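You operate a simulated robot arm through the tools that you are given. There is no shell and no other tool. Be economical: measure what you need, move in short steps, check, and stop when the job is done.

You are at the controls of a simulated two-armed robot. One attempt, no reset.

TASK
Wipe up the spill on the top of the front bench with the yellow cloth and put it back.

The check looks at the end state, three seconds after you hand in, the way a careful person would. Anything else that was tipped, shoved, dropped, spilled or broken makes it a failure. Flat cloth is picked up by pressing the open fingertips on it (5 to 10 N) and closing them slowly along it; thin cloth reads only 2 to 8 mm in the jaws.

THE ROBOT
Two 7-joint arms with two-finger parallel grippers on one trunk, on a base that drives. Base frame: it is fixed to the floor where the robot stands at the start and does not move with it; the origin is under the middle of the robot, x ahead of it, y to its left, z up; the surface under the hand at the start is at about z = 760. Lengths are in mm, angles in degrees, forces in N, time in s.
The left shoulder is at the start at [110, 169, 1461], the right one opposite. With the tool pointing down near the work surface each hand reaches from about 340 to 700 mm from the robot's upright axis, wherever it stands, measured 20 degrees to its own side. Payload 1.57 kg a hand.
The TCP of each hand is the grasp point between the finger pads, 30 mm short of the fingertips. In the tool frame z runs along the fingers and y along their closing line. The gripper opens to 80 mm. The fingers are 17 mm wide and 12 mm thick; the gripper's body (40 by 82 mm) begins 80 mm behind the TCP.
Orientation is that of the tool frame in the base frame, as a unit quaternion [x, y, z, w]. With the fingers straight down and closing along the base's y, the tool's x points along the base's -x, its y along +y and its z along -z.

THE INTERFACE
- The arms move only by the tool arm_command. It takes "left_steps", "right_steps" or both (then of equal length, played together; a hand with none holds still); each is a list that holds one entry, the list of rows, each a list of 7 numbers: the shift along the tool's x, y, z in units of 20 mm (1.0 is 20 mm), then the turn, a rotation vector about the tool's x, y, z in units of 8 degrees (1.0 is 8 degrees), then the closure, from 0 (fully open) to 1 (shut). In form: [[[dx, dy, dz, ax, ay, az, hand], ...]]. A call has 1 to 10 rows; each row shifts and turns the commanded pose from where the row before left it, along the tool's axes as they then stand. A call with a number of a shift or a turn outside -1 to 1 is refused whole. Each row takes 0.2 s and may step no farther than 50 mm and 8.6 degrees from the row before; otherwise, or with a gripper value out of range, the whole call is refused. Where a pose cannot be reached the arm comes as near as it can. A force on the tool above 40 N (or 10 N above the force at the start of the call, whichever is more), or a blocked arm, ends the call early, and 0.2 s more pass. The fingers move at their own pace (about 72 mm/s each) and stop on an object; they squeeze with about 22 N. The grip force told is the motor's: it shows also when the fingers shut on nothing. Time passes only in rows, and 0.2 s behind the last, so rows that do not move let the fingers close. It gives the time, the measured TCP pose, the force on the tool (base axes), the opening and the grip force at its end, in the units of the frame above (readings bear some noise), with the torque about the TCP (base axes, N m) and any sound that the robot's microphone picked up.
- Cameras (640 x 400 px; columns grow to the right, rows downward): "scene" is now at [143.1, 12.2, 1629.6]; the picture's right is [0.20, -0.98, 0.00], its down [-0.86, -0.17, -0.48] and it looks along [0.47, 0.10, -0.88] (base axes); focal length 274 px, centre (320, 200). "left" rides on the left gripper at [72, 7, -122] in its tool frame; the picture's right is [-0.09, 1.00, 0.00], its down [-0.84, -0.08, -0.54] and it looks along [-0.54, -0.05, 0.84] (tool axes); focal length 238 px, centre (320, 200). "right" rides on the right gripper at [72, -7, -122] in its tool frame; the picture's right is [0.09, 1.00, 0.00], its down [-0.84, 0.08, -0.54] and it looks along [-0.54, 0.05, 0.84] (tool axes); focal length 238 px, centre (320, 200).
- get_image(camera): a new picture of that camera. It takes no simulated time.
- lift_body(by): slides the trunk up (or, below 0, down) by that many mm; the arms and the scene camera ride with it, the base frame stays. It gives what a move gives, with no picture.
- base_move(legs): drives the robot by 1 to 6 legs, each [ahead, left, turn to the left] in mm, mm and degrees, along the robot's own axes; the way and the turn of a leg run together, so that a leg with both is an arc; at most 1500 mm and 180 degrees a leg. The arms and the cameras ride along, it lands a little off, and it stops where it bumps. It gives what a move gives.
- aim_head(pan, tilt): turns the head with the scene camera to pan (to the left, within 86 degrees either way) and tilt (down, from -29 to 69), counted from straight ahead of the robot. It gives what a move gives.
- point_at(camera, pixels): for up to 12 pixels [column, row] of the newest picture of that camera ("zoom" is the newest enlarged one), the place [x, y, z] in the base frame of the surface seen there, good to about 3 mm. It takes no simulated time.
- zoom(camera, box): a new picture of the part [left, top, right, bottom] of that camera's present view, enlarged. It takes no simulated time.
- job_done(): hands the job in; it is judged then, once.

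Go step by step. Measure first, check grasps and placings, and put right what went wrong. The budget is 80 turns and 70 pictures, counting those below and the enlarged ones. Unless the task says otherwise, let go and move clear before handing in, and close with one line.

The tools are called as name(argument=value, ...) on one line, values as JSON. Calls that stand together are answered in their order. arm_command: Moves the arms, as the interface text tells. Its arguments: {"type":"object","properties":{"left_steps":{"type":"array"},"right_steps":{"type":"array"}},"required":[]} The other tools are called the same way: lift_body (by) slides the trunk up or down; base_move (legs) drives the base; aim_head (pan, tilt) turns the head that bears the scene camera; get_image (camera) takes a picture; point_at (camera, pixels) gives the place of the surface under pixels of a picture; zoom (camera, box) takes an enlarged picture of a part of a camera's view; job_done () hands the job in.

At the start:

```text
clock: 0.0
left_eef_pos: [607.3, 396.4, 991.8]
left_tool_rot: [-0.001, 1.0, 0.0, 0.0]
left_wrist_force: [-0.2, -0.4, -0.2]
left_torque: [0.02, 0.03, -0.02]
left_width: 80.0
left_grasp_force: 0.2
right_eef_pos: [699.1, -143.2, 1035.3]
right_tool_rot: [0.001, 1.0, 0.0, 0.0]
right_wrist_force: [0.7, -1.0, -0.1]
right_torque: [0.02, 0.03, -0.01]
right_width: 80.2
right_grasp_force: 0.0
trunk travel left (down, up): [-775.0, 115.0]
robot x, y, heading: [0.3, 3.4, 0.0]
head pan, tilt: [11.4, 61.3]
```

scene: 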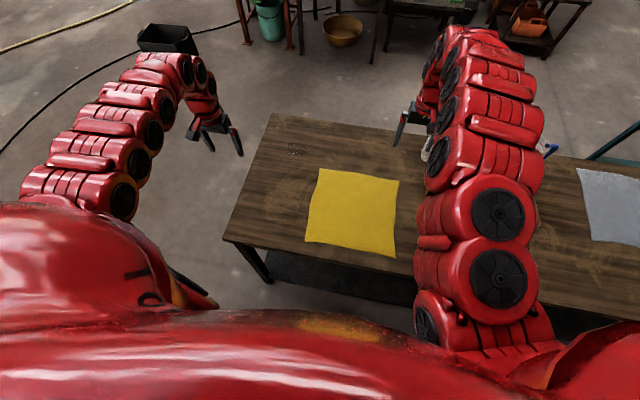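
right: 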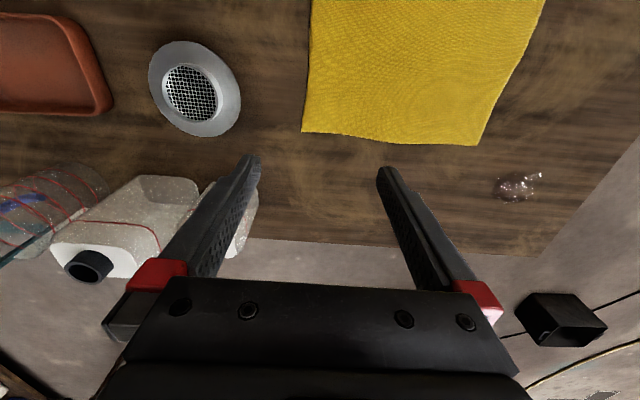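
left: 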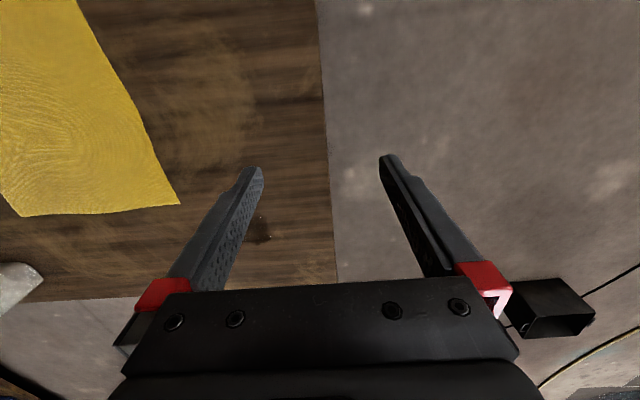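

The yellow cloth lies flat at scene (352,212), and the spill seems to be at scene (297,150) / right (517,186). I'll measure both and look closer.

point_at(camera="scene", pixels=[[320, 169], [399, 181], [394, 257], [306, 241], [297, 150], [290, 147], [305, 153], [272, 115], [225, 238], [352, 212], [360, 120]])

point_at(camera="right", pixels=[[517, 186], [500, 180], [540, 175], [515, 200], [194, 90], [130, 220], [302, 132], [478, 146], [545, 0], [313, 0], [240, 250], [60, 60]])

zoom(camera="scene", box=[220, 100, 420, 270])

zoom(camera="right", box=[440, 120, 640, 245])

```text
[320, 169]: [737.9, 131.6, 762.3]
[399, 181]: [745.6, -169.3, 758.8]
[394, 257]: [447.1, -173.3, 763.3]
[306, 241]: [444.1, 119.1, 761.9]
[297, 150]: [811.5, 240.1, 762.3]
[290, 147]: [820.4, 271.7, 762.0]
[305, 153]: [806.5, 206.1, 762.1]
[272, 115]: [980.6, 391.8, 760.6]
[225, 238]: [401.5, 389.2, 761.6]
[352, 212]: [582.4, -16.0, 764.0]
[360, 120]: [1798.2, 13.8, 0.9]
```

```text
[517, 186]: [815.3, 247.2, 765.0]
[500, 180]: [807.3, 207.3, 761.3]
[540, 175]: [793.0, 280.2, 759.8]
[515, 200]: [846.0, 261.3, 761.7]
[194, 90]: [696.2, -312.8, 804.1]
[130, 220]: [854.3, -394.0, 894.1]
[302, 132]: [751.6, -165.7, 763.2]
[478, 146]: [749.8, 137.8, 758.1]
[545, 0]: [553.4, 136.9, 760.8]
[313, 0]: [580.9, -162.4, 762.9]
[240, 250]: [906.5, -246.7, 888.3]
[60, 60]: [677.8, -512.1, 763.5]
```

```text
2.35 times, centred on (320, 185) of scene
```

zoom: 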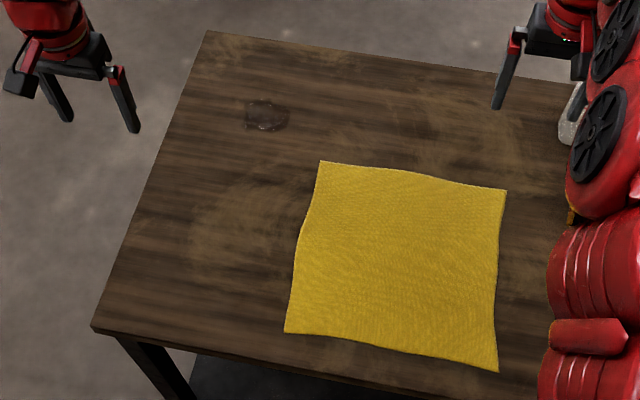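

```text
3.20 times, centred on (540, 182) of right
```

zoom: 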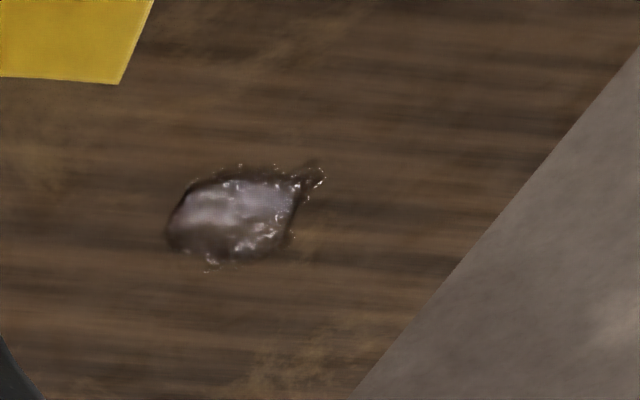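

The spill is centred near (815,245), about 90 mm across. The cloth spans x 445–745 and y −170–130 on a top at z≈762. These lie beyond comfortable reach, so I'll raise both hands and then lower the trunk to extend it.

arm_command(left_steps=[[[0, 0, -1, 0, 0, 0, 0], [0, 0, -1, 0, 0, 0, 0], [0, 0, -1, 0, 0, 0, 0], [0, 0, -1, 0, 0, 0, 0], [0, 0, -1, 0, 0, 0, 0], [0, 0, -1, 0, 0, 0, 0], [0, 0, -1, 0, 0, 0, 0], [0, 0, -1, 0, 0, 0, 0], [0, 0, -1, 0, 0, 0, 0], [0, 0, -1, 0, 0, 0, 0]]], right_steps=[[[0.5, 0, -1, 0, 0, 0, 0], [0.5, 0, -1, 0, 0, 0, 0], [0.5, 0, -1, 0, 0, 0, 0], [0.5, 0, -1, 0, 0, 0, 0], [0.5, 0, -1, 0, 0, 0, 0], [0.5, 0, -1, 0, 0, 0, 0], [0, 0, -1, 0, 0, 0, 0], [0, 0, -1, 0, 0, 0, 0], [0, 0, -1, 0, 0, 0, 0], [0, 0, -1, 0, 0, 0, 0]]])

lift_body(by=-300)

aim_head(pan=0, tilt=50)

get_image(camera="scene")

```text
clock: 2.2
left_eef_pos: [607.5, 396.3, 1192.7]
left_tool_rot: [-0.002, 1.0, 0.001, 0.0]
left_wrist_force: [-0.4, 0.0, 0.5]
left_torque: [0.02, -0.01, -0.02]
left_width: 79.9
left_grasp_force: 0.0
right_eef_pos: [647.5, -142.8, 1206.3]
right_tool_rot: [0.0, 1.0, 0.0, 0.001]
right_wrist_force: [0.4, 0.0, -0.1]
right_torque: [-0.02, 0.02, 0.0]
right_width: 80.0
right_grasp_force: 0.0
right hand out of reach, approached as far as the arm can: row 9, 10
trunk travel left (down, up): [-775.0, 115.0]
robot x, y, heading: [4.2, 1.4, 0.3]
head pan, tilt: [11.4, 61.3]
```

```text
clock: 5.2
left_eef_pos: [607.0, 396.3, 890.6]
left_tool_rot: [-0.001, 1.0, 0.001, 0.0]
left_wrist_force: [0.2, 0.3, -0.7]
left_torque: [-0.01, 0.0, 0.0]
left_width: 80.0
left_grasp_force: 0.0
right_eef_pos: [647.2, -140.6, 906.4]
right_tool_rot: [0.0, 1.0, 0.0, 0.0]
right_wrist_force: [0.1, -0.2, 0.4]
right_torque: [0.0, 0.03, 0.03]
right_width: 80.0
right_grasp_force: 0.1
trunk travel left (down, up): [-475.0, 415.0]
robot x, y, heading: [-2.6, -1.6, -0.1]
head pan, tilt: [11.4, 61.3]
```

```text
clock: 5.9
left_eef_pos: [606.6, 395.1, 891.8]
left_tool_rot: [0.0, 1.0, 0.0, 0.0]
left_wrist_force: [0.5, 0.3, -0.2]
left_torque: [0.05, -0.02, -0.03]
left_width: 79.7
left_grasp_force: 0.1
right_eef_pos: [646.9, -142.0, 906.9]
right_tool_rot: [-0.001, 1.0, 0.0, 0.001]
right_wrist_force: [-0.7, -0.2, -0.4]
right_torque: [0.03, 0.01, 0.01]
right_width: 79.9
right_grasp_force: 0.0
trunk travel left (down, up): [-475.0, 415.0]
robot x, y, heading: [1.4, -1.8, 0.1]
head pan, tilt: [0.0, 50.0]
```

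```text
64 pictures are left
```

scene: 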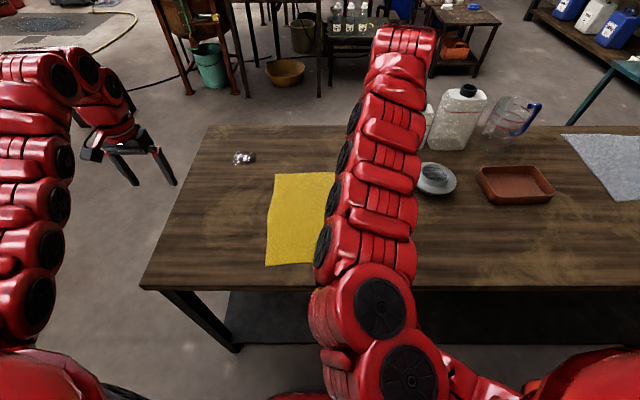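

The bench is clear around the cloth and spill, and the jugs, strainer and tray sit to the right. I'll drive 60 mm ahead and 100 mm left for reach.

base_move(legs=[[60, 100, 0]])

get_image(camera="right")

```text
clock: 7.2
left_eef_pos: [667.0, 493.4, 890.8]
left_tool_rot: [-0.001, 1.0, 0.0, 0.0]
left_wrist_force: [0.5, 0.7, -0.2]
left_torque: [-0.01, 0.02, 0.05]
left_width: 80.1
left_grasp_force: 0.0
right_eef_pos: [706.9, -42.7, 906.5]
right_tool_rot: [0.0, 1.0, -0.001, 0.0]
right_wrist_force: [-0.1, -0.1, -0.9]
right_torque: [0.01, 0.02, -0.01]
right_width: 80.0
right_grasp_force: 0.0
trunk travel left (down, up): [-475.0, 415.0]
robot x, y, heading: [58.4, 96.9, 0.0]
head pan, tilt: [0.0, 50.0]
```

```text
63 pictures are left
```

right: 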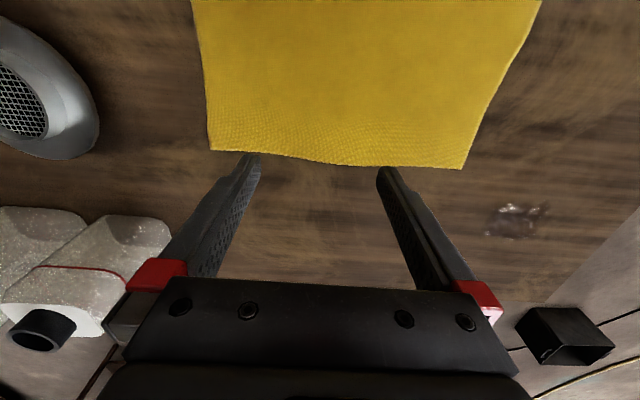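

The far edge of the cloth sits just beyond the right fingers. I'll bring both hands above the far-left and far-right corners, at about (715,100) and (715,−130), with the jaws half closed.

arm_command(left_steps=[[[-0.12, -1, 0, 0, 0, 0, 0.4], [-0.12, -1, 0, 0, 0, 0, 0.4], [-0.12, -1, 0, 0, 0, 0, 0.4], [-0.12, -1, 0, 0, 0, 0, 0.4], [-0.12, -1, 0, 0, 0, 0, 0.4], [-0.12, -1, 0, 0, 0, 0, 0.4], [-0.12, -1, 0, 0, 0, 0, 0.4], [-0.12, -1, 0, 0, 0, 0, 0.4], [-0.12, -1, 0, 0, 0, 0, 0.4], [-0.12, -1, 0, 0, 0, 0, 0.4]]], right_steps=[[[-0.04, -0.435, 0.38, 0, 0, 0, 0.4], [-0.04, -0.435, 0.38, 0, 0, 0, 0.4], [-0.04, -0.435, 0.38, 0, 0, 0, 0.4], [-0.04, -0.435, 0.38, 0, 0, 0, 0.4], [-0.04, -0.435, 0.38, 0, 0, 0, 0.4], [-0.04, -0.435, 0.38, 0, 0, 0, 0.4], [-0.04, -0.435, 0.38, 0, 0, 0, 0.4], [-0.04, -0.435, 0.38, 0, 0, 0, 0.4], [-0.04, -0.435, 0.38, 0, 0, 0, 0.4], [-0.04, -0.435, 0.38, 0, 0, 0, 0.4]]])

arm_command(left_steps=[[[-0.12, -0.97, 0.3, 0, 0, 0, 0.4], [-0.12, -0.97, 0.3, 0, 0, 0, 0.4], [-0.12, -0.97, 0.3, 0, 0, 0, 0.4], [-0.12, -0.97, 0.3, 0, 0, 0, 0.4], [-0.12, -0.97, 0.3, 0, 0, 0, 0.4], [-0.12, -0.97, 0.3, 0, 0, 0, 0.4], [-0.12, -0.97, 0.3, 0, 0, 0, 0.4], [-0.12, -0.97, 0.3, 0, 0, 0, 0.4], [-0.12, -0.97, 0.3, 0, 0, 0, 0.4], [-0.12, -0.97, 0.3, 0, 0, 0, 0.4]]])

get_image(camera="left")

get_image(camera="right")

```text
clock: 9.3
left_eef_pos: [692.4, 291.8, 892.1]
left_tool_rot: [-0.001, 1.0, 0.0, 0.0]
left_wrist_force: [0.2, -0.4, 1.7]
left_torque: [0.0, -0.04, 0.03]
left_width: 47.8
left_grasp_force: 0.0
right_eef_pos: [715.2, -131.3, 831.3]
right_tool_rot: [0.0, 1.0, 0.001, 0.0]
right_wrist_force: [1.2, 0.0, 0.3]
right_torque: [-0.01, 0.0, -0.02]
right_width: 47.9
right_grasp_force: 0.1
trunk travel left (down, up): [-475.0, 415.0]
robot x, y, heading: [62.3, 93.7, -0.0]
head pan, tilt: [0.0, 50.0]
```

```text
clock: 11.6
left_eef_pos: [716.8, 97.6, 831.1]
left_tool_rot: [0.0, 1.0, -0.001, 0.001]
left_wrist_force: [0.2, 0.0, -0.8]
left_torque: [0.0, -0.01, -0.02]
left_width: 48.0
left_grasp_force: 0.0
right_eef_pos: [715.8, -131.3, 831.5]
right_tool_rot: [0.0, 1.0, 0.001, 0.0]
right_wrist_force: [-0.1, 0.9, 0.0]
right_torque: [-0.01, 0.01, 0.02]
right_width: 48.0
right_grasp_force: 0.1
trunk travel left (down, up): [-475.0, 415.0]
robot x, y, heading: [58.4, 99.1, -0.1]
head pan, tilt: [0.0, 50.0]
```

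```text
62 pictures are left
```

left: 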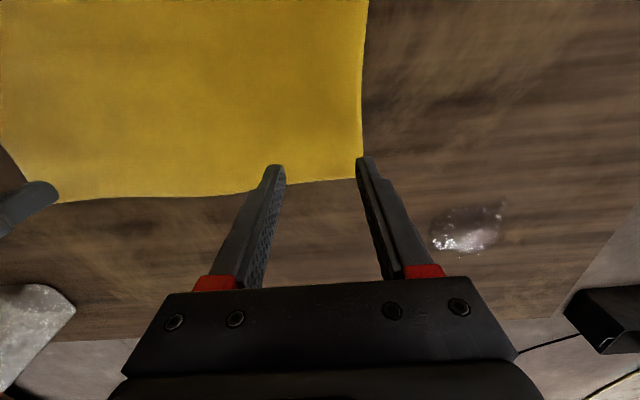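

```text
61 pictures are left
```

right: 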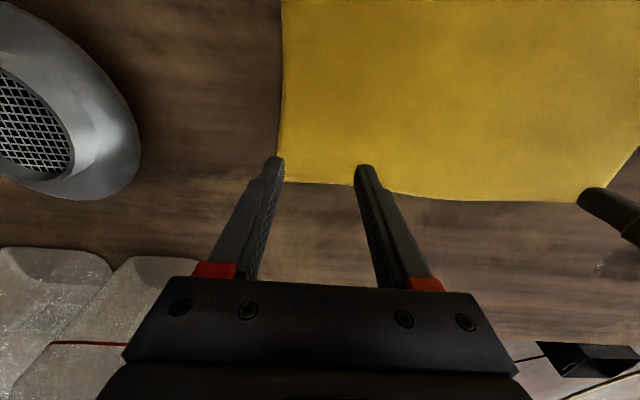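

Both hands sit over their corners, but the outer fingers are close to the edge. I'll shift 10–12 mm inward and lower to just above contact.

arm_command(left_steps=[[[0.5, -0.6, 0, 0, 0, 0, 0.4], [0, 0, 0.8, 0, 0, 0, 0.4], [0, 0, 0.8, 0, 0, 0, 0.4], [0, 0, 0.1, 0, 0, 0, 0.4], [0, 0, 0.1, 0, 0, 0, 0.4], [0, 0, 0, 0, 0, 0, 0.4]]], right_steps=[[[0.5, 0.5, 0, 0, 0, 0, 0.4], [0, 0, 0.8, 0, 0, 0, 0.4], [0, 0, 0.8, 0, 0, 0, 0.4], [0, 0, 0.1, 0, 0, 0, 0.4], [0, 0, 0.1, 0, 0, 0, 0.4], [0, 0, 0, 0, 0, 0, 0.4]]])

```text
clock: 12.9
left_eef_pos: [706.6, 89.1, 795.0]
left_tool_rot: [-0.001, 1.0, 0.0, 0.0]
left_wrist_force: [-1.3, 0.1, 0.0]
left_torque: [-0.01, 0.03, 0.02]
left_width: 48.1
left_grasp_force: 0.1
right_eef_pos: [706.2, -120.2, 794.5]
right_tool_rot: [0.0, 1.0, 0.0, 0.0]
right_wrist_force: [-0.2, 0.1, 0.5]
right_torque: [0.03, 0.02, 0.03]
right_width: 47.8
right_grasp_force: 0.1
trunk travel left (down, up): [-475.0, 415.0]
robot x, y, heading: [57.4, 96.2, -0.0]
head pan, tilt: [0.0, 50.0]
```

No contact yet at TCP z≈795. I'll step down in small increments.

arm_command(left_steps=[[[0, 0, 0.1, 0, 0, 0, 0.4], [0, 0, 0.05, 0, 0, 0, 0.4]]], right_steps=[[[0, 0, 0.1, 0, 0, 0, 0.4], [0, 0, 0.05, 0, 0, 0, 0.4]]])

arm_command(left_steps=[[[0, 0, 0.05, 0, 0, 0, 0.4], [0, 0, 0, 0, 0, 0, 0.4]]], right_steps=[[[0, 0, 0.05, 0, 0, 0, 0.4], [0, 0, 0, 0, 0, 0, 0.4]]])

```text
clock: 13.6
left_eef_pos: [706.0, 87.6, 791.5]
left_tool_rot: [-0.001, 1.0, 0.001, 0.0]
left_wrist_force: [0.4, 0.8, 0.9]
left_torque: [0.05, -0.02, -0.02]
left_width: 48.1
left_grasp_force: 0.4
right_eef_pos: [705.6, -121.4, 792.3]
right_tool_rot: [0.0, 1.0, -0.001, 0.001]
right_wrist_force: [1.7, -0.9, 2.9]
right_torque: [-0.08, -0.02, 0.01]
right_width: 48.1
right_grasp_force: 0.7
trunk travel left (down, up): [-475.0, 415.0]
robot x, y, heading: [61.7, 99.3, -0.2]
head pan, tilt: [0.0, 50.0]
```

```text
clock: 14.2
left_eef_pos: [705.5, 87.2, 791.1]
left_tool_rot: [-0.001, 1.0, 0.0, 0.001]
left_wrist_force: [0.7, -0.1, 5.1]
left_torque: [0.14, -0.05, -0.03]
left_width: 47.9
left_grasp_force: 0.0
right_eef_pos: [704.3, -121.3, 791.7]
right_tool_rot: [0.0, 1.0, -0.001, 0.001]
right_wrist_force: [3.1, 0.1, 10.7]
right_torque: [-0.19, -0.1, 0.07]
right_width: 48.2
right_grasp_force: 0.0
trunk travel left (down, up): [-475.0, 415.0]
robot x, y, heading: [63.4, 102.4, -0.2]
head pan, tilt: [0.0, 50.0]
```

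Contact reads 5 N left and 10.7 N right. I'll trim both toward 7–8 N and close slowly.

arm_command(left_steps=[[[0, 0, 0.02, 0, 0, 0, 0.44], [0, 0, 0, 0, 0, 0, 0.5], [0, 0, 0, 0, 0, 0, 0.56], [0, 0, 0, 0, 0, 0, 0.62], [0, 0, 0, 0, 0, 0, 0.68], [0, 0, 0, 0, 0, 0, 0.74], [0, 0, 0, 0, 0, 0, 0.8], [0, 0, 0, 0, 0, 0, 0.86], [0, 0, 0, 0, 0, 0, 0.93], [0, 0, 0, 0, 0, 0, 1]]], right_steps=[[[0, 0, -0.01, 0, 0, 0, 0.44], [0, 0, 0, 0, 0, 0, 0.5], [0, 0, 0, 0, 0, 0, 0.56], [0, 0, 0, 0, 0, 0, 0.62], [0, 0, 0, 0, 0, 0, 0.68], [0, 0, 0, 0, 0, 0, 0.74], [0, 0, 0, 0, 0, 0, 0.8], [0, 0, 0, 0, 0, 0, 0.86], [0, 0, 0, 0, 0, 0, 0.93], [0, 0, 0, 0, 0, 0, 1]]])

arm_command(left_steps=[[[0, 0, 0, 0, 0, 0, 1], [0, 0, 0, 0, 0, 0, 1]]], right_steps=[[[0, 0, 0, 0, 0, 0, 1], [0, 0, 0, 0, 0, 0, 1]]])

get_image(camera="left")

get_image(camera="right")

```text
clock: 16.4
left_eef_pos: [705.1, 86.4, 792.0]
left_tool_rot: [-0.001, 1.0, 0.0, 0.001]
left_wrist_force: [0.5, 3.1, 13.9]
left_torque: [0.19, 0.01, 0.01]
left_width: 2.2
left_grasp_force: 22.1
right_eef_pos: [704.9, -121.9, 793.1]
right_tool_rot: [0.0, 1.0, -0.001, 0.002]
right_wrist_force: [1.1, -0.9, 3.3]
right_torque: [-0.01, -0.02, -0.02]
right_width: 0.0
right_grasp_force: 21.2
trunk travel left (down, up): [-475.0, 415.0]
robot x, y, heading: [57.9, 99.1, -0.2]
head pan, tilt: [0.0, 50.0]
```

```text
clock: 16.9
left_eef_pos: [705.9, 86.7, 790.7]
left_tool_rot: [-0.001, 1.0, 0.0, 0.001]
left_wrist_force: [-1.4, 2.1, 14.2]
left_torque: [0.15, 0.01, 0.03]
left_width: 2.2
left_grasp_force: 22.3
right_eef_pos: [704.4, -120.3, 791.9]
right_tool_rot: [0.0, 1.0, -0.001, 0.002]
right_wrist_force: [-0.5, -1.5, 2.0]
right_torque: [-0.02, -0.03, -0.01]
right_width: 0.0
right_grasp_force: 21.6
trunk travel left (down, up): [-475.0, 415.0]
robot x, y, heading: [62.5, 98.9, -0.1]
head pan, tilt: [0.0, 50.0]
```

```text
60 pictures are left
```

left: 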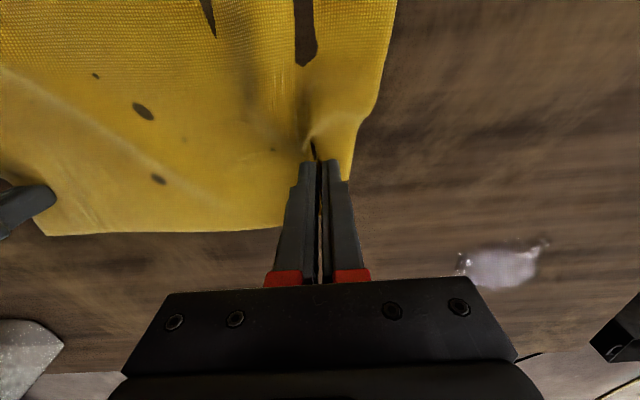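

```text
59 pictures are left
```

right: 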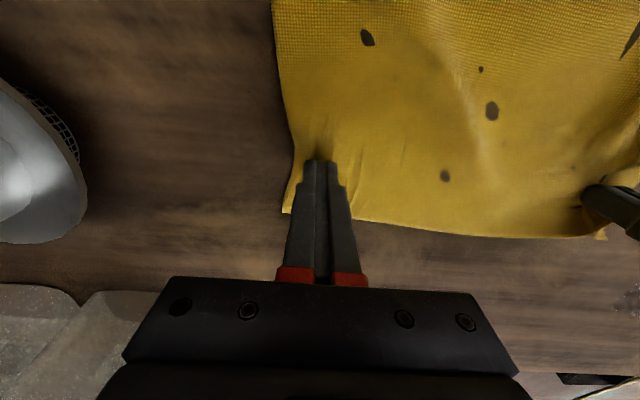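

Left has the cloth (2.2 mm), but right shut on nothing (0.0 mm). I'll redo the right pinch with firmer pressure.

arm_command(right_steps=[[[0, 0, -0.3, 0, 0, 0, 1], [0, 0, 0, 0, 0, 0, 0.4], [0, 0, 0, 0, 0, 0, 0.4], [0, 0, 0.2, 0, 0, 0, 0.4], [0, 0, 0.1, 0, 0, 0, 0.4], [0, 0, 0, 0, 0, 0, 0.4]]])

```text
clock: 18.4
left_eef_pos: [705.2, 86.6, 791.3]
left_tool_rot: [-0.001, 1.0, 0.0, 0.001]
left_wrist_force: [-1.2, 3.5, 15.8]
left_torque: [0.21, 0.03, 0.01]
left_width: 2.4
left_grasp_force: 22.4
right_eef_pos: [704.6, -120.0, 791.7]
right_tool_rot: [0.0, 1.0, -0.001, 0.001]
right_wrist_force: [-0.2, -0.3, 0.2]
right_torque: [-0.01, 0.04, 0.02]
right_width: 47.8
right_grasp_force: 0.0
trunk travel left (down, up): [-475.0, 415.0]
robot x, y, heading: [62.0, 98.0, 0.3]
head pan, tilt: [0.0, 50.0]
```

arm_command(right_steps=[[[0, 0, 0.05, 0, 0, 0, 0.4], [0, 0, 0.03, 0, 0, 0, 0.4], [0, 0, 0, 0, 0, 0, 0.4]]])

```text
clock: 19.1
left_eef_pos: [704.6, 87.7, 791.6]
left_tool_rot: [0.001, 1.0, -0.001, 0.002]
left_wrist_force: [2.4, 0.2, 6.2]
left_torque: [0.02, -0.07, -0.01]
left_width: 1.9
left_grasp_force: 22.1
right_eef_pos: [704.9, -121.1, 790.7]
right_tool_rot: [0.0, 1.0, -0.001, 0.001]
right_wrist_force: [-2.9, 2.8, 16.3]
right_torque: [-0.05, 0.09, -0.03]
right_width: 47.8
right_grasp_force: 0.2
trunk travel left (down, up): [-475.0, 415.0]
robot x, y, heading: [61.6, 95.8, 0.3]
head pan, tilt: [0.0, 50.0]
```

The right hand presses at 16 N. I'll ease it slightly and close slowly.

arm_command(right_steps=[[[0, 0, -0.02, 0, 0, 0, 0.44], [0, 0, 0, 0, 0, 0, 0.5], [0, 0, 0, 0, 0, 0, 0.56], [0, 0, 0, 0, 0, 0, 0.62], [0, 0, 0, 0, 0, 0, 0.68], [0, 0, 0, 0, 0, 0, 0.74], [0, 0, 0, 0, 0, 0, 0.8], [0, 0, 0, 0, 0, 0, 0.86], [0, 0, 0, 0, 0, 0, 0.93], [0, 0, 0, 0, 0, 0, 1]]])

arm_command(right_steps=[[[0, 0, 0, 0, 0, 0, 1], [0, 0, 0, 0, 0, 0, 1]]])

get_image(camera="right")

```text
clock: 21.4
left_eef_pos: [703.6, 85.7, 791.8]
left_tool_rot: [0.001, 1.0, -0.001, 0.001]
left_wrist_force: [0.9, -19.2, 6.7]
left_torque: [-0.49, 0.03, -0.14]
left_width: 2.3
left_grasp_force: 22.2
right_eef_pos: [706.2, -118.6, 791.3]
right_tool_rot: [-0.002, 1.0, 0.0, 0.002]
right_wrist_force: [-1.1, 22.2, 12.9]
right_torque: [0.61, -0.01, 0.17]
right_width: 2.8
right_grasp_force: 22.2
trunk travel left (down, up): [-475.0, 415.0]
robot x, y, heading: [60.6, 101.2, -0.0]
head pan, tilt: [0.0, 50.0]
```

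```text
clock: 21.9
left_eef_pos: [704.1, 85.1, 792.1]
left_tool_rot: [0.0, 1.0, -0.002, 0.0]
left_wrist_force: [0.5, -22.1, 6.3]
left_torque: [-0.66, 0.01, -0.17]
left_width: 2.4
left_grasp_force: 22.2
right_eef_pos: [705.4, -119.3, 792.3]
right_tool_rot: [-0.001, 1.0, 0.001, 0.002]
right_wrist_force: [-0.7, 25.2, 13.4]
right_torque: [0.72, -0.02, 0.22]
right_width: 2.7
right_grasp_force: 22.0
trunk travel left (down, up): [-475.0, 415.0]
robot x, y, heading: [60.1, 94.2, 0.2]
head pan, tilt: [0.0, 50.0]
```

```text
58 pictures are left
```

right: 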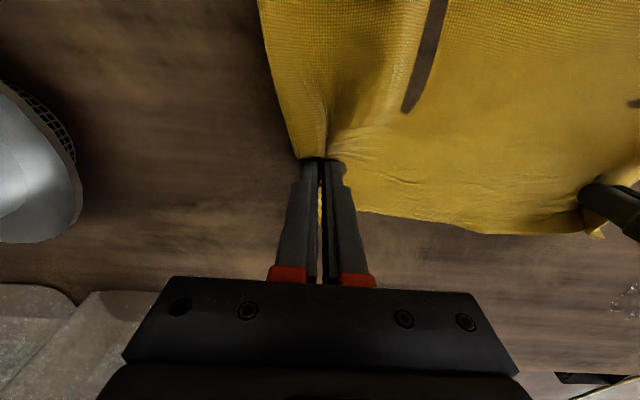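

Both hands now hold cloth (2.4 and 2.7 mm), but it is taut at about 22 N between them. I'll bring the hands together a little, then drag the cloth towards the spill.

arm_command(left_steps=[[[0, -0.2, 0, 0, 0, 0, 1], [0, -0.1, 0, 0, 0, 0, 1], [0, 0, 0, 0, 0, 0, 1]]], right_steps=[[[0, 0.1, -0.1, 0, 0, 0, 1], [0, 0.1, 0, 0, 0, 0, 1], [0, 0, 0, 0, 0, 0, 1]]])

arm_command(left_steps=[[[-0.36, 0.5, 0, 0, 0, 0, 1], [-0.36, 0.5, 0, 0, 0, 0, 1], [-0.36, 0.5, 0, 0, 0, 0, 1], [-0.36, 0.5, 0, 0, 0, 0, 1], [-0.36, 0.5, 0, 0, 0, 0, 1], [-0.36, 0.5, 0, 0, 0, 0, 1], [-0.36, 0.5, 0, 0, 0, 0, 1], [-0.36, 0.5, 0, 0, 0, 0, 1], [-0.36, 0.5, 0, 0, 0, 0, 1], [-0.36, 0.5, 0, 0, 0, 0, 1]]], right_steps=[[[-0.36, 0.5, 0, 0, 0, 0, 1], [-0.36, 0.5, 0, 0, 0, 0, 1], [-0.36, 0.5, 0, 0, 0, 0, 1], [-0.36, 0.5, 0, 0, 0, 0, 1], [-0.36, 0.5, 0, 0, 0, 0, 1], [-0.36, 0.5, 0, 0, 0, 0, 1], [-0.36, 0.5, 0, 0, 0, 0, 1], [-0.36, 0.5, 0, 0, 0, 0, 1], [-0.36, 0.5, 0, 0, 0, 0, 1], [-0.36, 0.5, 0, 0, 0, 0, 1]]])

get_image(camera="left")

get_image(camera="scene")

```text
clock: 22.8
left_eef_pos: [705.0, 81.4, 792.0]
left_tool_rot: [-0.002, 1.0, 0.0, 0.001]
left_wrist_force: [1.5, -7.7, 10.3]
left_torque: [-0.19, -0.02, -0.09]
left_width: 2.1
left_grasp_force: 22.1
right_eef_pos: [704.4, -116.5, 793.8]
right_tool_rot: [0.001, 1.0, -0.001, 0.001]
right_wrist_force: [0.2, 10.1, 0.5]
right_torque: [0.27, 0.0, 0.1]
right_width: 2.5
right_grasp_force: 22.0
trunk travel left (down, up): [-475.0, 415.0]
robot x, y, heading: [63.1, 96.8, 0.1]
head pan, tilt: [0.0, 50.0]
```

```text
clock: 24.9
left_eef_pos: [778.8, 180.9, 792.4]
left_tool_rot: [0.0, 1.0, 0.0, 0.0]
left_wrist_force: [0.4, -7.5, 0.5]
left_torque: [-0.15, 0.0, -0.07]
left_width: 2.2
left_grasp_force: 21.9
right_eef_pos: [777.1, -16.5, 791.8]
right_tool_rot: [0.0, 1.0, 0.0, 0.0]
right_wrist_force: [-0.8, 6.3, 2.6]
right_torque: [0.17, 0.0, 0.08]
right_width: 2.7
right_grasp_force: 22.0
trunk travel left (down, up): [-475.0, 415.0]
robot x, y, heading: [66.7, 99.3, -0.0]
head pan, tilt: [0.0, 50.0]
```

```text
57 pictures are left
```

left: 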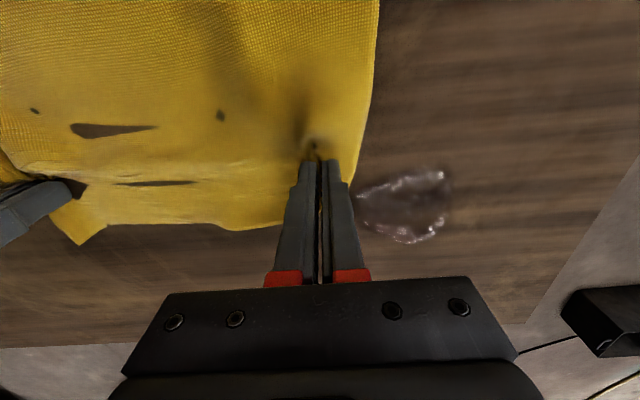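

```text
56 pictures are left
```

scene: 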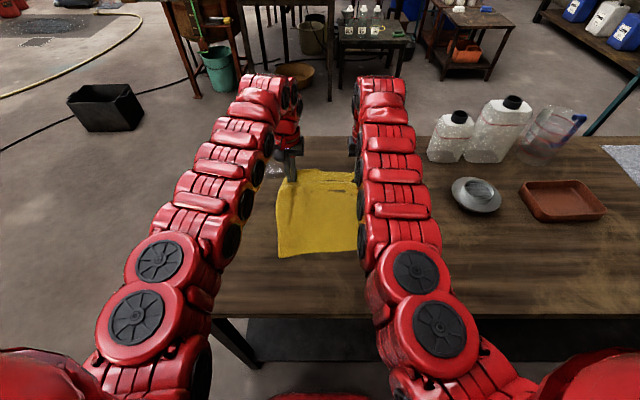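

The cloth drags along well, and the spill is just left of the left fingers at (405,205). I'll continue over it with light extra pressure from the left hand.

arm_command(left_steps=[[[-0.36, 0.5, 0.05, 0, 0, 0, 1], [-0.36, 0.5, 0.0, 0, 0, 0, 1], [-0.36, 0.5, 0, 0, 0, 0, 1], [-0.36, 0.5, 0, 0, 0, 0, 1], [-0.36, 0.5, 0, 0, 0, 0, 1], [-0.36, 0.5, 0, 0, 0, 0, 1], [-0.36, 0.5, 0, 0, 0, 0, 1], [-0.36, 0.5, 0, 0, 0, 0, 1], [-0.36, 0.5, 0, 0, 0, 0, 1], [-0.36, 0.5, 0, 0, 0, 0, 1]]], right_steps=[[[-0.36, 0.5, 0, 0, 0, 0, 1], [-0.36, 0.5, 0, 0, 0, 0, 1], [-0.36, 0.5, 0, 0, 0, 0, 1], [-0.36, 0.5, 0, 0, 0, 0, 1], [-0.36, 0.5, 0, 0, 0, 0, 1], [-0.36, 0.5, 0, 0, 0, 0, 1], [-0.36, 0.5, 0, 0, 0, 0, 1], [-0.36, 0.5, 0, 0, 0, 0, 1], [-0.36, 0.5, 0, 0, 0, 0, 1], [-0.36, 0.5, 0, 0, 0, 0, 1]]])

get_image(camera="left")

get_image(camera="right")

```text
clock: 27.1
left_eef_pos: [788.6, 228.7, 791.6]
left_tool_rot: [-0.002, 1.0, 0.002, 0.001]
left_wrist_force: [-0.6, 1.8, 9.8]
left_torque: [-0.03, -0.1, 0.0]
left_width: 0.0
left_grasp_force: 21.3
left hand out of reach, approached as far as the arm can: row 2, 3, 4, 5, 6, 7, 8, 9, 10
right_eef_pos: [785.3, -0.4, 791.8]
right_tool_rot: [0.002, 1.0, -0.001, 0.001]
right_wrist_force: [0.2, 2.2, 0.0]
right_torque: [0.06, -0.02, 0.05]
right_width: 2.5
right_grasp_force: 22.5
right hand out of reach, approached as far as the arm can: row 2, 3, 4, 5, 6, 7, 8, 9, 10
trunk travel left (down, up): [-475.0, 415.0]
robot x, y, heading: [60.3, 99.4, -0.0]
head pan, tilt: [0.0, 50.0]
```

```text
55 pictures are left
```

left: 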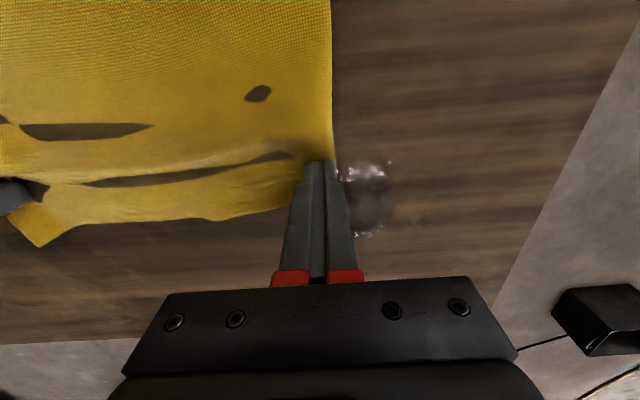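

```text
54 pictures are left
```

right: 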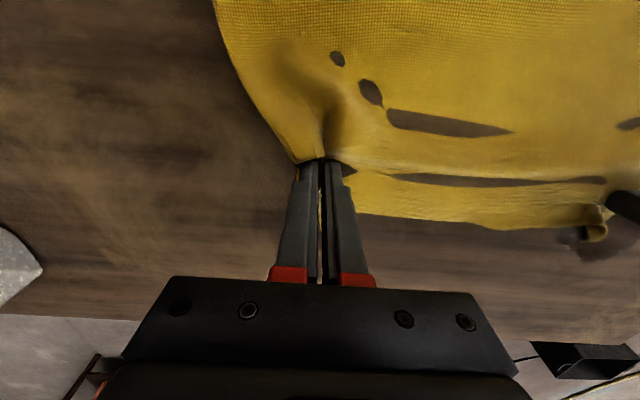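

The arms ran out of reach at x≈788 and the left fingers slipped off the cloth (0.0 mm). I need to bring the base nearer, so I'll first check the clearance in front of it.

aim_head(pan=0, tilt=69)

get_image(camera="scene")

```text
clock: 28.0
left_eef_pos: [788.5, 223.8, 792.0]
left_tool_rot: [-0.001, 1.0, 0.0, 0.001]
left_wrist_force: [0.1, 4.0, 9.7]
left_torque: [0.0, -0.09, 0.05]
left_width: 0.0
left_grasp_force: 21.5
right_eef_pos: [785.3, 2.2, 792.0]
right_tool_rot: [0.0, 1.0, -0.001, 0.001]
right_wrist_force: [0.1, 0.3, 0.9]
right_torque: [0.0, 0.0, 0.01]
right_width: 2.1
right_grasp_force: 21.8
trunk travel left (down, up): [-475.0, 415.0]
robot x, y, heading: [59.3, 99.9, -0.4]
head pan, tilt: [0.0, 68.8]
```

```text
53 pictures are left
```

scene: 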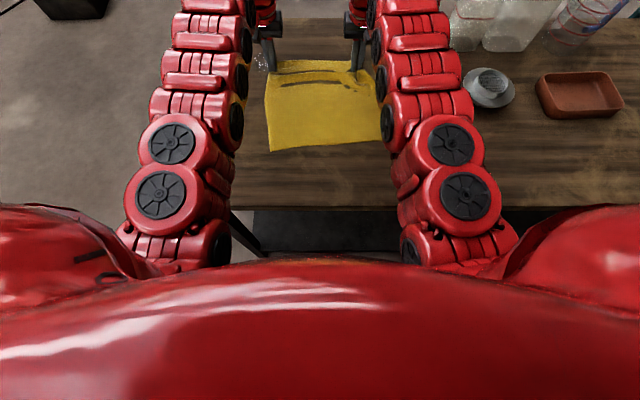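

point_at(camera="scene", pixels=[[320, 253], [320, 268], [320, 210], [320, 230], [280, 250], [170, 245], [360, 250], [265, 150], [380, 140], [278, 60], [250, 255], [320, 290]])

```text
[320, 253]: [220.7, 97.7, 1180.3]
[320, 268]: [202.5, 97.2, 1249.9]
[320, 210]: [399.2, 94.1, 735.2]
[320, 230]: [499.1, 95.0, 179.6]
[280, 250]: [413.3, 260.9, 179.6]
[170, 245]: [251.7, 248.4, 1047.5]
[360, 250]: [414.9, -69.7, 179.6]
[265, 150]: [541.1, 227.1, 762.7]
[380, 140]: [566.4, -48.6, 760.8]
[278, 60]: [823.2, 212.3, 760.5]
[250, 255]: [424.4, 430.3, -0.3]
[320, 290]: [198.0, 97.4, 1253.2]
```

The chest is 180 mm clear of the bench edge (x≈399), and the cloth's far-left corner is now near (823,212). I'll lift and open the left hand first, and see whether its commands continue from the measured pose.

arm_command(left_steps=[[[0.5, -0.5, -0.5, 0, 0, 0, 1], [0.5, -0.5, -0.5, 0, 0, 0, 0.4], [0, 0, 0, 0, 0, 0, 0.4]]])

get_image(camera="left")

```text
clock: 28.8
left_eef_pos: [767.0, 204.2, 810.6]
left_tool_rot: [-0.001, 1.0, 0.0, 0.001]
left_wrist_force: [0.7, -0.4, -0.3]
left_torque: [0.0, -0.03, 0.01]
left_width: 48.0
left_grasp_force: 0.1
right_eef_pos: [786.0, 2.5, 791.7]
right_tool_rot: [0.001, 1.0, -0.001, 0.001]
right_wrist_force: [0.5, -1.9, 6.3]
right_torque: [-0.08, -0.03, -0.01]
right_width: 2.6
right_grasp_force: 21.7
trunk travel left (down, up): [-475.0, 415.0]
robot x, y, heading: [60.1, 96.6, 0.0]
head pan, tilt: [0.0, 68.8]
```

```text
52 pictures are left
```

left: 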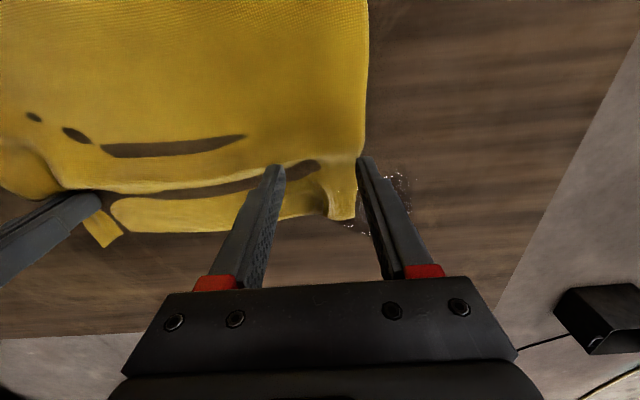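

Commands continue from the measured pose. The cloth's left edge is at about y≈225, so I'll shift 16 mm right and press down to re-pinch.

arm_command(left_steps=[[[0, -0.8, 0, 0, 0, 0, 0.4], [0, 0, 0.8, 0, 0, 0, 0.4], [0, 0, 0.1, 0, 0, 0, 0.4], [0, 0, 0.05, 0, 0, 0, 0.4], [0, 0, 0, 0, 0, 0, 0.4]]])

```text
clock: 30.0
left_eef_pos: [768.3, 189.1, 792.5]
left_tool_rot: [0.0, 1.0, -0.001, 0.0]
left_wrist_force: [0.2, 0.3, -0.8]
left_torque: [0.03, 0.02, 0.01]
left_width: 48.0
left_grasp_force: 0.0
right_eef_pos: [785.9, 2.8, 791.8]
right_tool_rot: [0.0, 1.0, -0.001, 0.001]
right_wrist_force: [0.6, -0.6, 6.2]
right_torque: [-0.03, -0.07, -0.04]
right_width: 2.6
right_grasp_force: 22.0
trunk travel left (down, up): [-475.0, 415.0]
robot x, y, heading: [59.7, 96.4, 0.0]
head pan, tilt: [0.0, 68.8]
```

arm_command(left_steps=[[[0, 0, 0.05, 0, 0, 0, 0.4], [0, 0, 0.03, 0, 0, 0, 0.4], [0, 0, 0, 0, 0, 0, 0.4]]])

```text
clock: 30.8
left_eef_pos: [769.9, 188.4, 791.5]
left_tool_rot: [-0.001, 1.0, 0.0, 0.002]
left_wrist_force: [-1.6, 1.1, 11.8]
left_torque: [0.35, 0.07, 0.07]
left_width: 48.4
left_grasp_force: 0.8
right_eef_pos: [784.4, 2.7, 792.2]
right_tool_rot: [0.0, 1.0, 0.0, 0.001]
right_wrist_force: [0.7, 0.2, 1.0]
right_torque: [-0.01, 0.01, 0.02]
right_width: 2.5
right_grasp_force: 22.3
trunk travel left (down, up): [-475.0, 415.0]
robot x, y, heading: [56.6, 94.0, 0.1]
head pan, tilt: [0.0, 68.8]
```

The left hand presses at 11.8 N, so I'll close slowly.

arm_command(left_steps=[[[0, 0, 0, 0, 0, 0, 0.44], [0, 0, 0, 0, 0, 0, 0.5], [0, 0, 0, 0, 0, 0, 0.56], [0, 0, 0, 0, 0, 0, 0.62], [0, 0, 0, 0, 0, 0, 0.68], [0, 0, 0, 0, 0, 0, 0.74], [0, 0, 0, 0, 0, 0, 0.8], [0, 0, 0, 0, 0, 0, 0.86], [0, 0, 0, 0, 0, 0, 0.93], [0, 0, 0, 0, 0, 0, 1]]])

arm_command(left_steps=[[[0, 0, 0, 0, 0, 0, 1], [0, 0, 0, 0, 0, 0, 1]]])

get_image(camera="left")

```text
clock: 33.0
left_eef_pos: [767.7, 185.7, 791.9]
left_tool_rot: [0.001, 1.0, -0.002, 0.001]
left_wrist_force: [2.0, -7.7, 20.4]
left_torque: [-0.26, 0.04, 0.06]
left_width: 2.2
left_grasp_force: 21.6
right_eef_pos: [784.7, 1.8, 792.9]
right_tool_rot: [0.0, 1.0, 0.0, 0.002]
right_wrist_force: [-0.1, 2.9, 0.3]
right_torque: [0.13, 0.04, 0.0]
right_width: 2.4
right_grasp_force: 22.4
trunk travel left (down, up): [-475.0, 415.0]
robot x, y, heading: [60.2, 98.5, 0.1]
head pan, tilt: [0.0, 68.8]
```

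```text
clock: 33.6
left_eef_pos: [766.6, 186.0, 791.4]
left_tool_rot: [0.0, 1.0, 0.0, 0.002]
left_wrist_force: [0.4, -11.0, 21.1]
left_torque: [-0.36, 0.14, 0.05]
left_width: 2.0
left_grasp_force: 22.0
right_eef_pos: [784.7, 1.2, 793.4]
right_tool_rot: [0.0, 1.0, 0.0, 0.002]
right_wrist_force: [-0.1, 3.6, 0.8]
right_torque: [0.1, 0.05, 0.06]
right_width: 2.3
right_grasp_force: 21.3
trunk travel left (down, up): [-475.0, 415.0]
robot x, y, heading: [60.5, 96.6, -0.2]
head pan, tilt: [0.0, 68.8]
```

```text
51 pictures are left
```

left: 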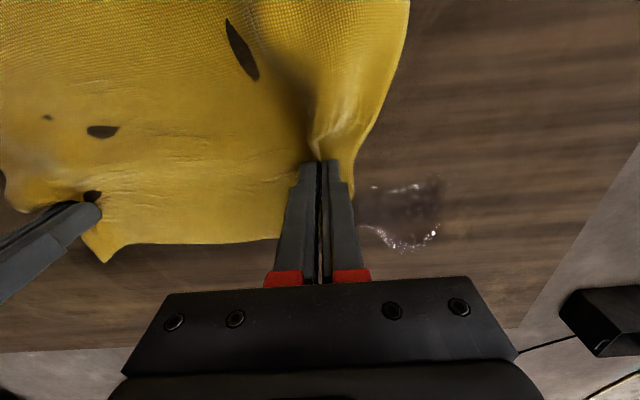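

Left regripped (2.0 mm). I'll ease its pressure and drive the base 40 ahead and 100 left, which drags the cloth across the spill.

arm_command(left_steps=[[[0, -0.1, -0.04, 0, 0, 0, 1], [0, 0, 0, 0, 0, 0, 1]]])

base_move(legs=[[40, 100, 0]])

get_image(camera="left")

get_image(camera="right")

```text
clock: 34.2
left_eef_pos: [767.7, 186.1, 791.9]
left_tool_rot: [-0.001, 1.0, 0.001, 0.001]
left_wrist_force: [-3.9, -6.8, 16.6]
left_torque: [-0.25, 0.19, 0.07]
left_width: 1.9
left_grasp_force: 21.9
right_eef_pos: [783.3, 1.4, 792.0]
right_tool_rot: [0.0, 1.0, 0.0, 0.002]
right_wrist_force: [0.2, 3.0, 0.3]
right_torque: [0.08, -0.02, 0.05]
right_width: 2.3
right_grasp_force: 21.8
trunk travel left (down, up): [-475.0, 415.0]
robot x, y, heading: [59.9, 99.1, 0.0]
head pan, tilt: [0.0, 68.8]
```

```text
clock: 35.4
left_eef_pos: [808.9, 288.5, 791.6]
left_tool_rot: [-0.001, 1.0, 0.001, 0.002]
left_wrist_force: [2.8, -2.8, 15.0]
left_torque: [-0.1, 0.01, 0.05]
left_width: 2.0
left_grasp_force: 22.1
right_eef_pos: [826.9, 103.5, 792.4]
right_tool_rot: [-0.001, 1.0, -0.001, 0.002]
right_wrist_force: [0.3, 3.7, -1.0]
right_torque: [0.07, -0.01, 0.05]
right_width: 2.5
right_grasp_force: 22.2
trunk travel left (down, up): [-475.0, 415.0]
robot x, y, heading: [100.2, 197.8, -0.0]
head pan, tilt: [0.0, 68.8]
```

```text
50 pictures are left
```

left: 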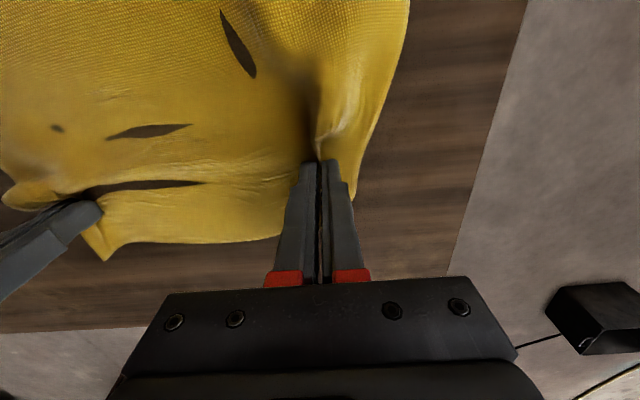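

```text
49 pictures are left
```

right: 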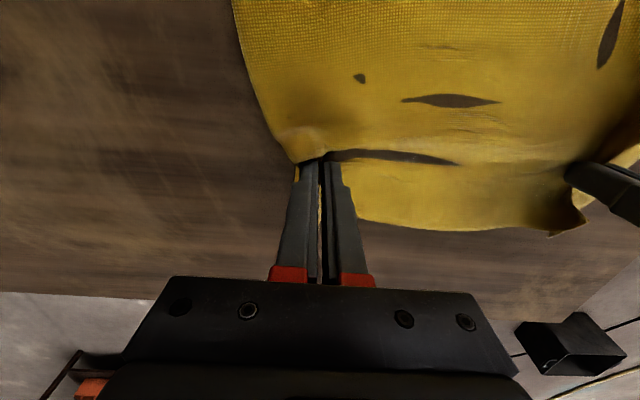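

The cloth now covers the spill. I'll drag forward 30 mm, then make sideways strokes.

arm_command(left_steps=[[[-0.5, 0, 0, 0, 0, 0, 1], [-0.5, 0, 0, 0, 0, 0, 1], [-0.5, 0, 0, 0, 0, 0, 1], [0, -0.7, 0, 0, 0, 0, 1], [0, -0.7, 0, 0, 0, 0, 1], [0, -0.7, 0, 0, 0, 0, 1], [0, -0.7, 0, 0, 0, 0, 1], [0, -0.7, 0, 0, 0, 0, 1], [0, -0.7, 0, 0, 0, 0, 1]]], right_steps=[[[-0.5, 0, 0, 0, 0, 0, 1], [-0.5, 0, 0, 0, 0, 0, 1], [-0.5, 0, 0, 0, 0, 0, 1], [0, -0.7, 0, 0, 0, 0, 1], [0, -0.7, 0, 0, 0, 0, 1], [0, -0.7, 0, 0, 0, 0, 1], [0, -0.7, 0, 0, 0, 0, 1], [0, -0.7, 0, 0, 0, 0, 1], [0, -0.7, 0, 0, 0, 0, 1]]])

get_image(camera="left")

```text
clock: 37.4
left_eef_pos: [808.1, 206.8, 791.1]
left_tool_rot: [-0.001, 1.0, 0.001, 0.002]
left_wrist_force: [6.7, -3.5, 17.5]
left_torque: [-0.08, -0.08, 0.04]
left_width: 2.1
left_grasp_force: 22.3
left hand out of reach, approached as far as the arm can: row 2, 3, 5, 6, 8, 9
right_eef_pos: [826.2, 18.8, 792.3]
right_tool_rot: [-0.001, 1.0, 0.0, 0.002]
right_wrist_force: [-0.7, 8.0, 1.4]
right_torque: [0.24, 0.05, 0.03]
right_width: 2.6
right_grasp_force: 21.7
right hand out of reach, approached as far as the arm can: row 1, 2, 3
trunk travel left (down, up): [-475.0, 415.0]
robot x, y, heading: [101.4, 199.6, -0.1]
head pan, tilt: [0.0, 68.8]
```

```text
48 pictures are left
```

left: 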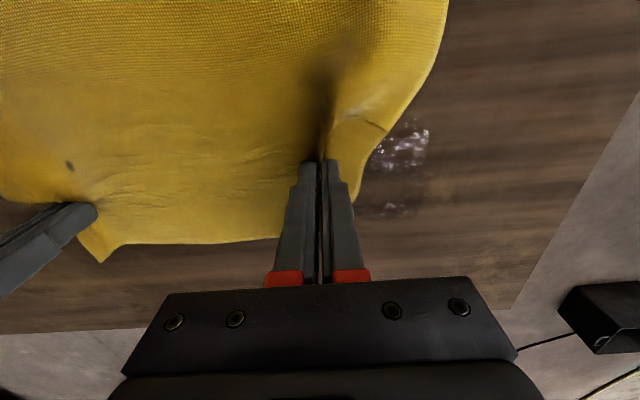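

The wipe works: the band under the pressed left fingers is clean, and remnants stay at (402,148) and (397,210). I'll locate them.

zoom(camera="left", box=[340, 100, 500, 240])

point_at(camera="left", pixels=[[385, 155], [402, 148], [425, 135], [415, 160], [395, 210], [375, 212], [412, 212], [322, 162]])

```text
2.86 times, centred on (420, 170) of left
```

zoom: 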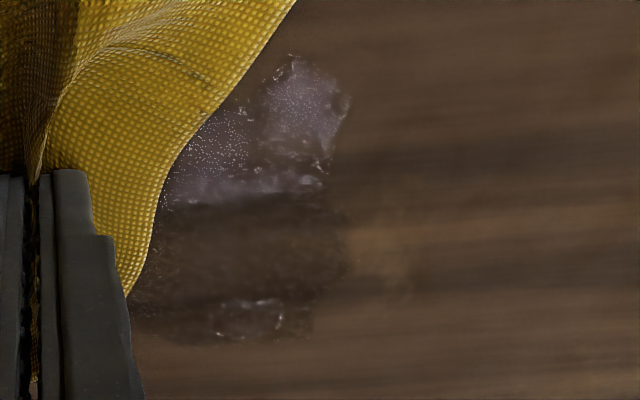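

```text
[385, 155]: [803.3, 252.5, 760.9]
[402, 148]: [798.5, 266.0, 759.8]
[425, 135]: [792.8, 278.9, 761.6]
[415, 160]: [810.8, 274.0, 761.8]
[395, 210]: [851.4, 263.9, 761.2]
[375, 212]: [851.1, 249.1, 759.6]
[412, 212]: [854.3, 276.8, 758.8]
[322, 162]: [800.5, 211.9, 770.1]
```

Remnants lie at x≈790–812 and x≈850 for y≈245–285. I'll pull back 18 mm and sweep left across the near one.

arm_command(left_steps=[[[0.5, 0, 0, 0, 0, 0, 1], [0.4, 0, 0.0, 0, 0, 0, 1], [0, 0.8, 0, 0, 0, 0, 1], [0, 0.8, 0, 0, 0, 0, 1], [0, 0.8, 0, 0, 0, 0, 1], [0, 0.8, 0, 0, 0, 0, 1], [0, 0.8, 0, 0, 0, 0, 1], [0, 0.8, 0, 0, 0, 0, 1]]], right_steps=[[[0.5, 0, 0, 0, 0, 0, 1], [0.4, 0, 0, 0, 0, 0, 1], [0, 0.8, 0, 0, 0, 0, 1], [0, 0.8, 0, 0, 0, 0, 1], [0, 0.8, 0, 0, 0, 0, 1], [0, 0.8, 0, 0, 0, 0, 1], [0, 0.8, 0, 0, 0, 0, 1], [0, 0.8, 0, 0, 0, 0, 1]]])

arm_command(left_steps=[[[0.2, 0, 0, 0, 0, 0, 1], [0, -0.8, 0, 0, 0, 0, 1], [0, -0.8, 0, 0, 0, 0, 1], [0, -0.8, 0, 0, 0, 0, 1], [0, -0.8, 0, 0, 0, 0, 1], [0, -0.8, 0, 0, 0, 0, 1], [0, -0.8, 0, 0, 0, 0, 1]]], right_steps=[[[0.2, 0, 0, 0, 0, 0, 1], [0, -0.8, 0, 0, 0, 0, 1], [0, -0.8, 0, 0, 0, 0, 1], [0, -0.8, 0, 0, 0, 0, 1], [0, -0.8, 0, 0, 0, 0, 1], [0, -0.8, 0, 0, 0, 0, 1], [0, -0.8, 0, 0, 0, 0, 1]]])

get_image(camera="left")

```text
clock: 39.2
left_eef_pos: [790.7, 303.0, 791.8]
left_tool_rot: [-0.001, 1.0, -0.001, 0.002]
left_wrist_force: [0.8, -11.8, 12.2]
left_torque: [-0.38, 0.07, 0.08]
left_width: 1.8
left_grasp_force: 22.4
right_eef_pos: [807.7, 114.8, 791.3]
right_tool_rot: [-0.001, 1.0, 0.0, 0.002]
right_wrist_force: [-0.7, 8.2, 4.0]
right_torque: [0.25, 0.03, 0.04]
right_width: 2.6
right_grasp_force: 21.9
trunk travel left (down, up): [-475.0, 415.0]
robot x, y, heading: [102.8, 196.6, -0.2]
head pan, tilt: [0.0, 68.8]
```

```text
clock: 40.8
left_eef_pos: [786.4, 206.6, 792.9]
left_tool_rot: [-0.001, 1.0, -0.001, 0.001]
left_wrist_force: [-0.7, -7.2, 5.1]
left_torque: [-0.2, 0.03, 0.06]
left_width: 2.2
left_grasp_force: 22.3
right_eef_pos: [804.8, 18.5, 792.5]
right_tool_rot: [-0.001, 1.0, 0.0, 0.002]
right_wrist_force: [0.5, 9.1, 6.7]
right_torque: [0.27, -0.06, 0.01]
right_width: 2.3
right_grasp_force: 22.3
trunk travel left (down, up): [-475.0, 415.0]
robot x, y, heading: [102.4, 197.3, 0.3]
head pan, tilt: [0.0, 68.8]
```

```text
46 pictures are left
```

left: 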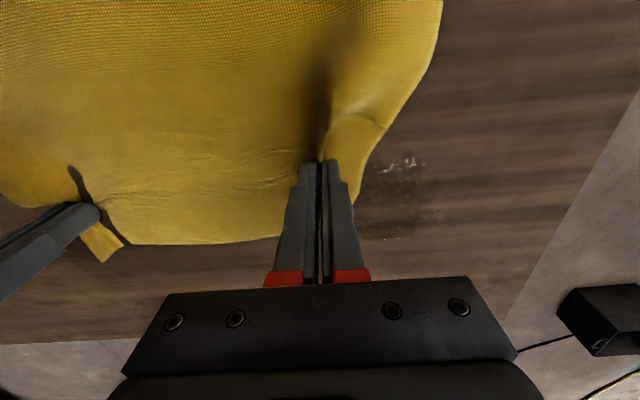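

Most of it is gone, with faint spots left at (402,163) and (390,238). I'll zoom in and locate them.

zoom(camera="left", box=[350, 130, 510, 260])

point_at(camera="left", pixels=[[385, 167], [402, 163], [420, 163], [410, 153], [375, 238], [390, 238], [400, 236]])

```text
3.08 times, centred on (430, 195) of left
```

zoom: 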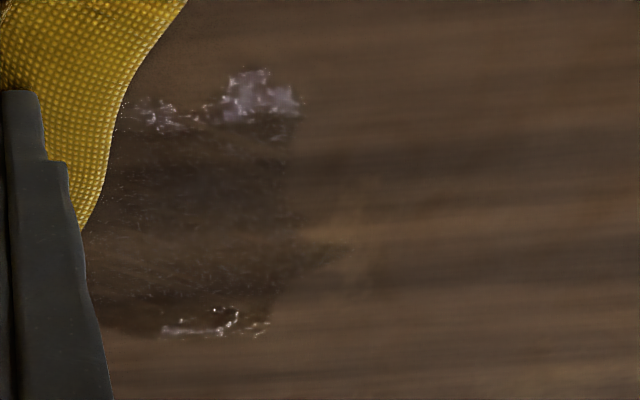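

```text
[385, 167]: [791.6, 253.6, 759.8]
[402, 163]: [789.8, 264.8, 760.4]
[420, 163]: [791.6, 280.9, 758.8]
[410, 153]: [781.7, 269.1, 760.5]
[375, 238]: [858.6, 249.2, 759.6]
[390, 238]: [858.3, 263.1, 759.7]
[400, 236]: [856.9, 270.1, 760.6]
```

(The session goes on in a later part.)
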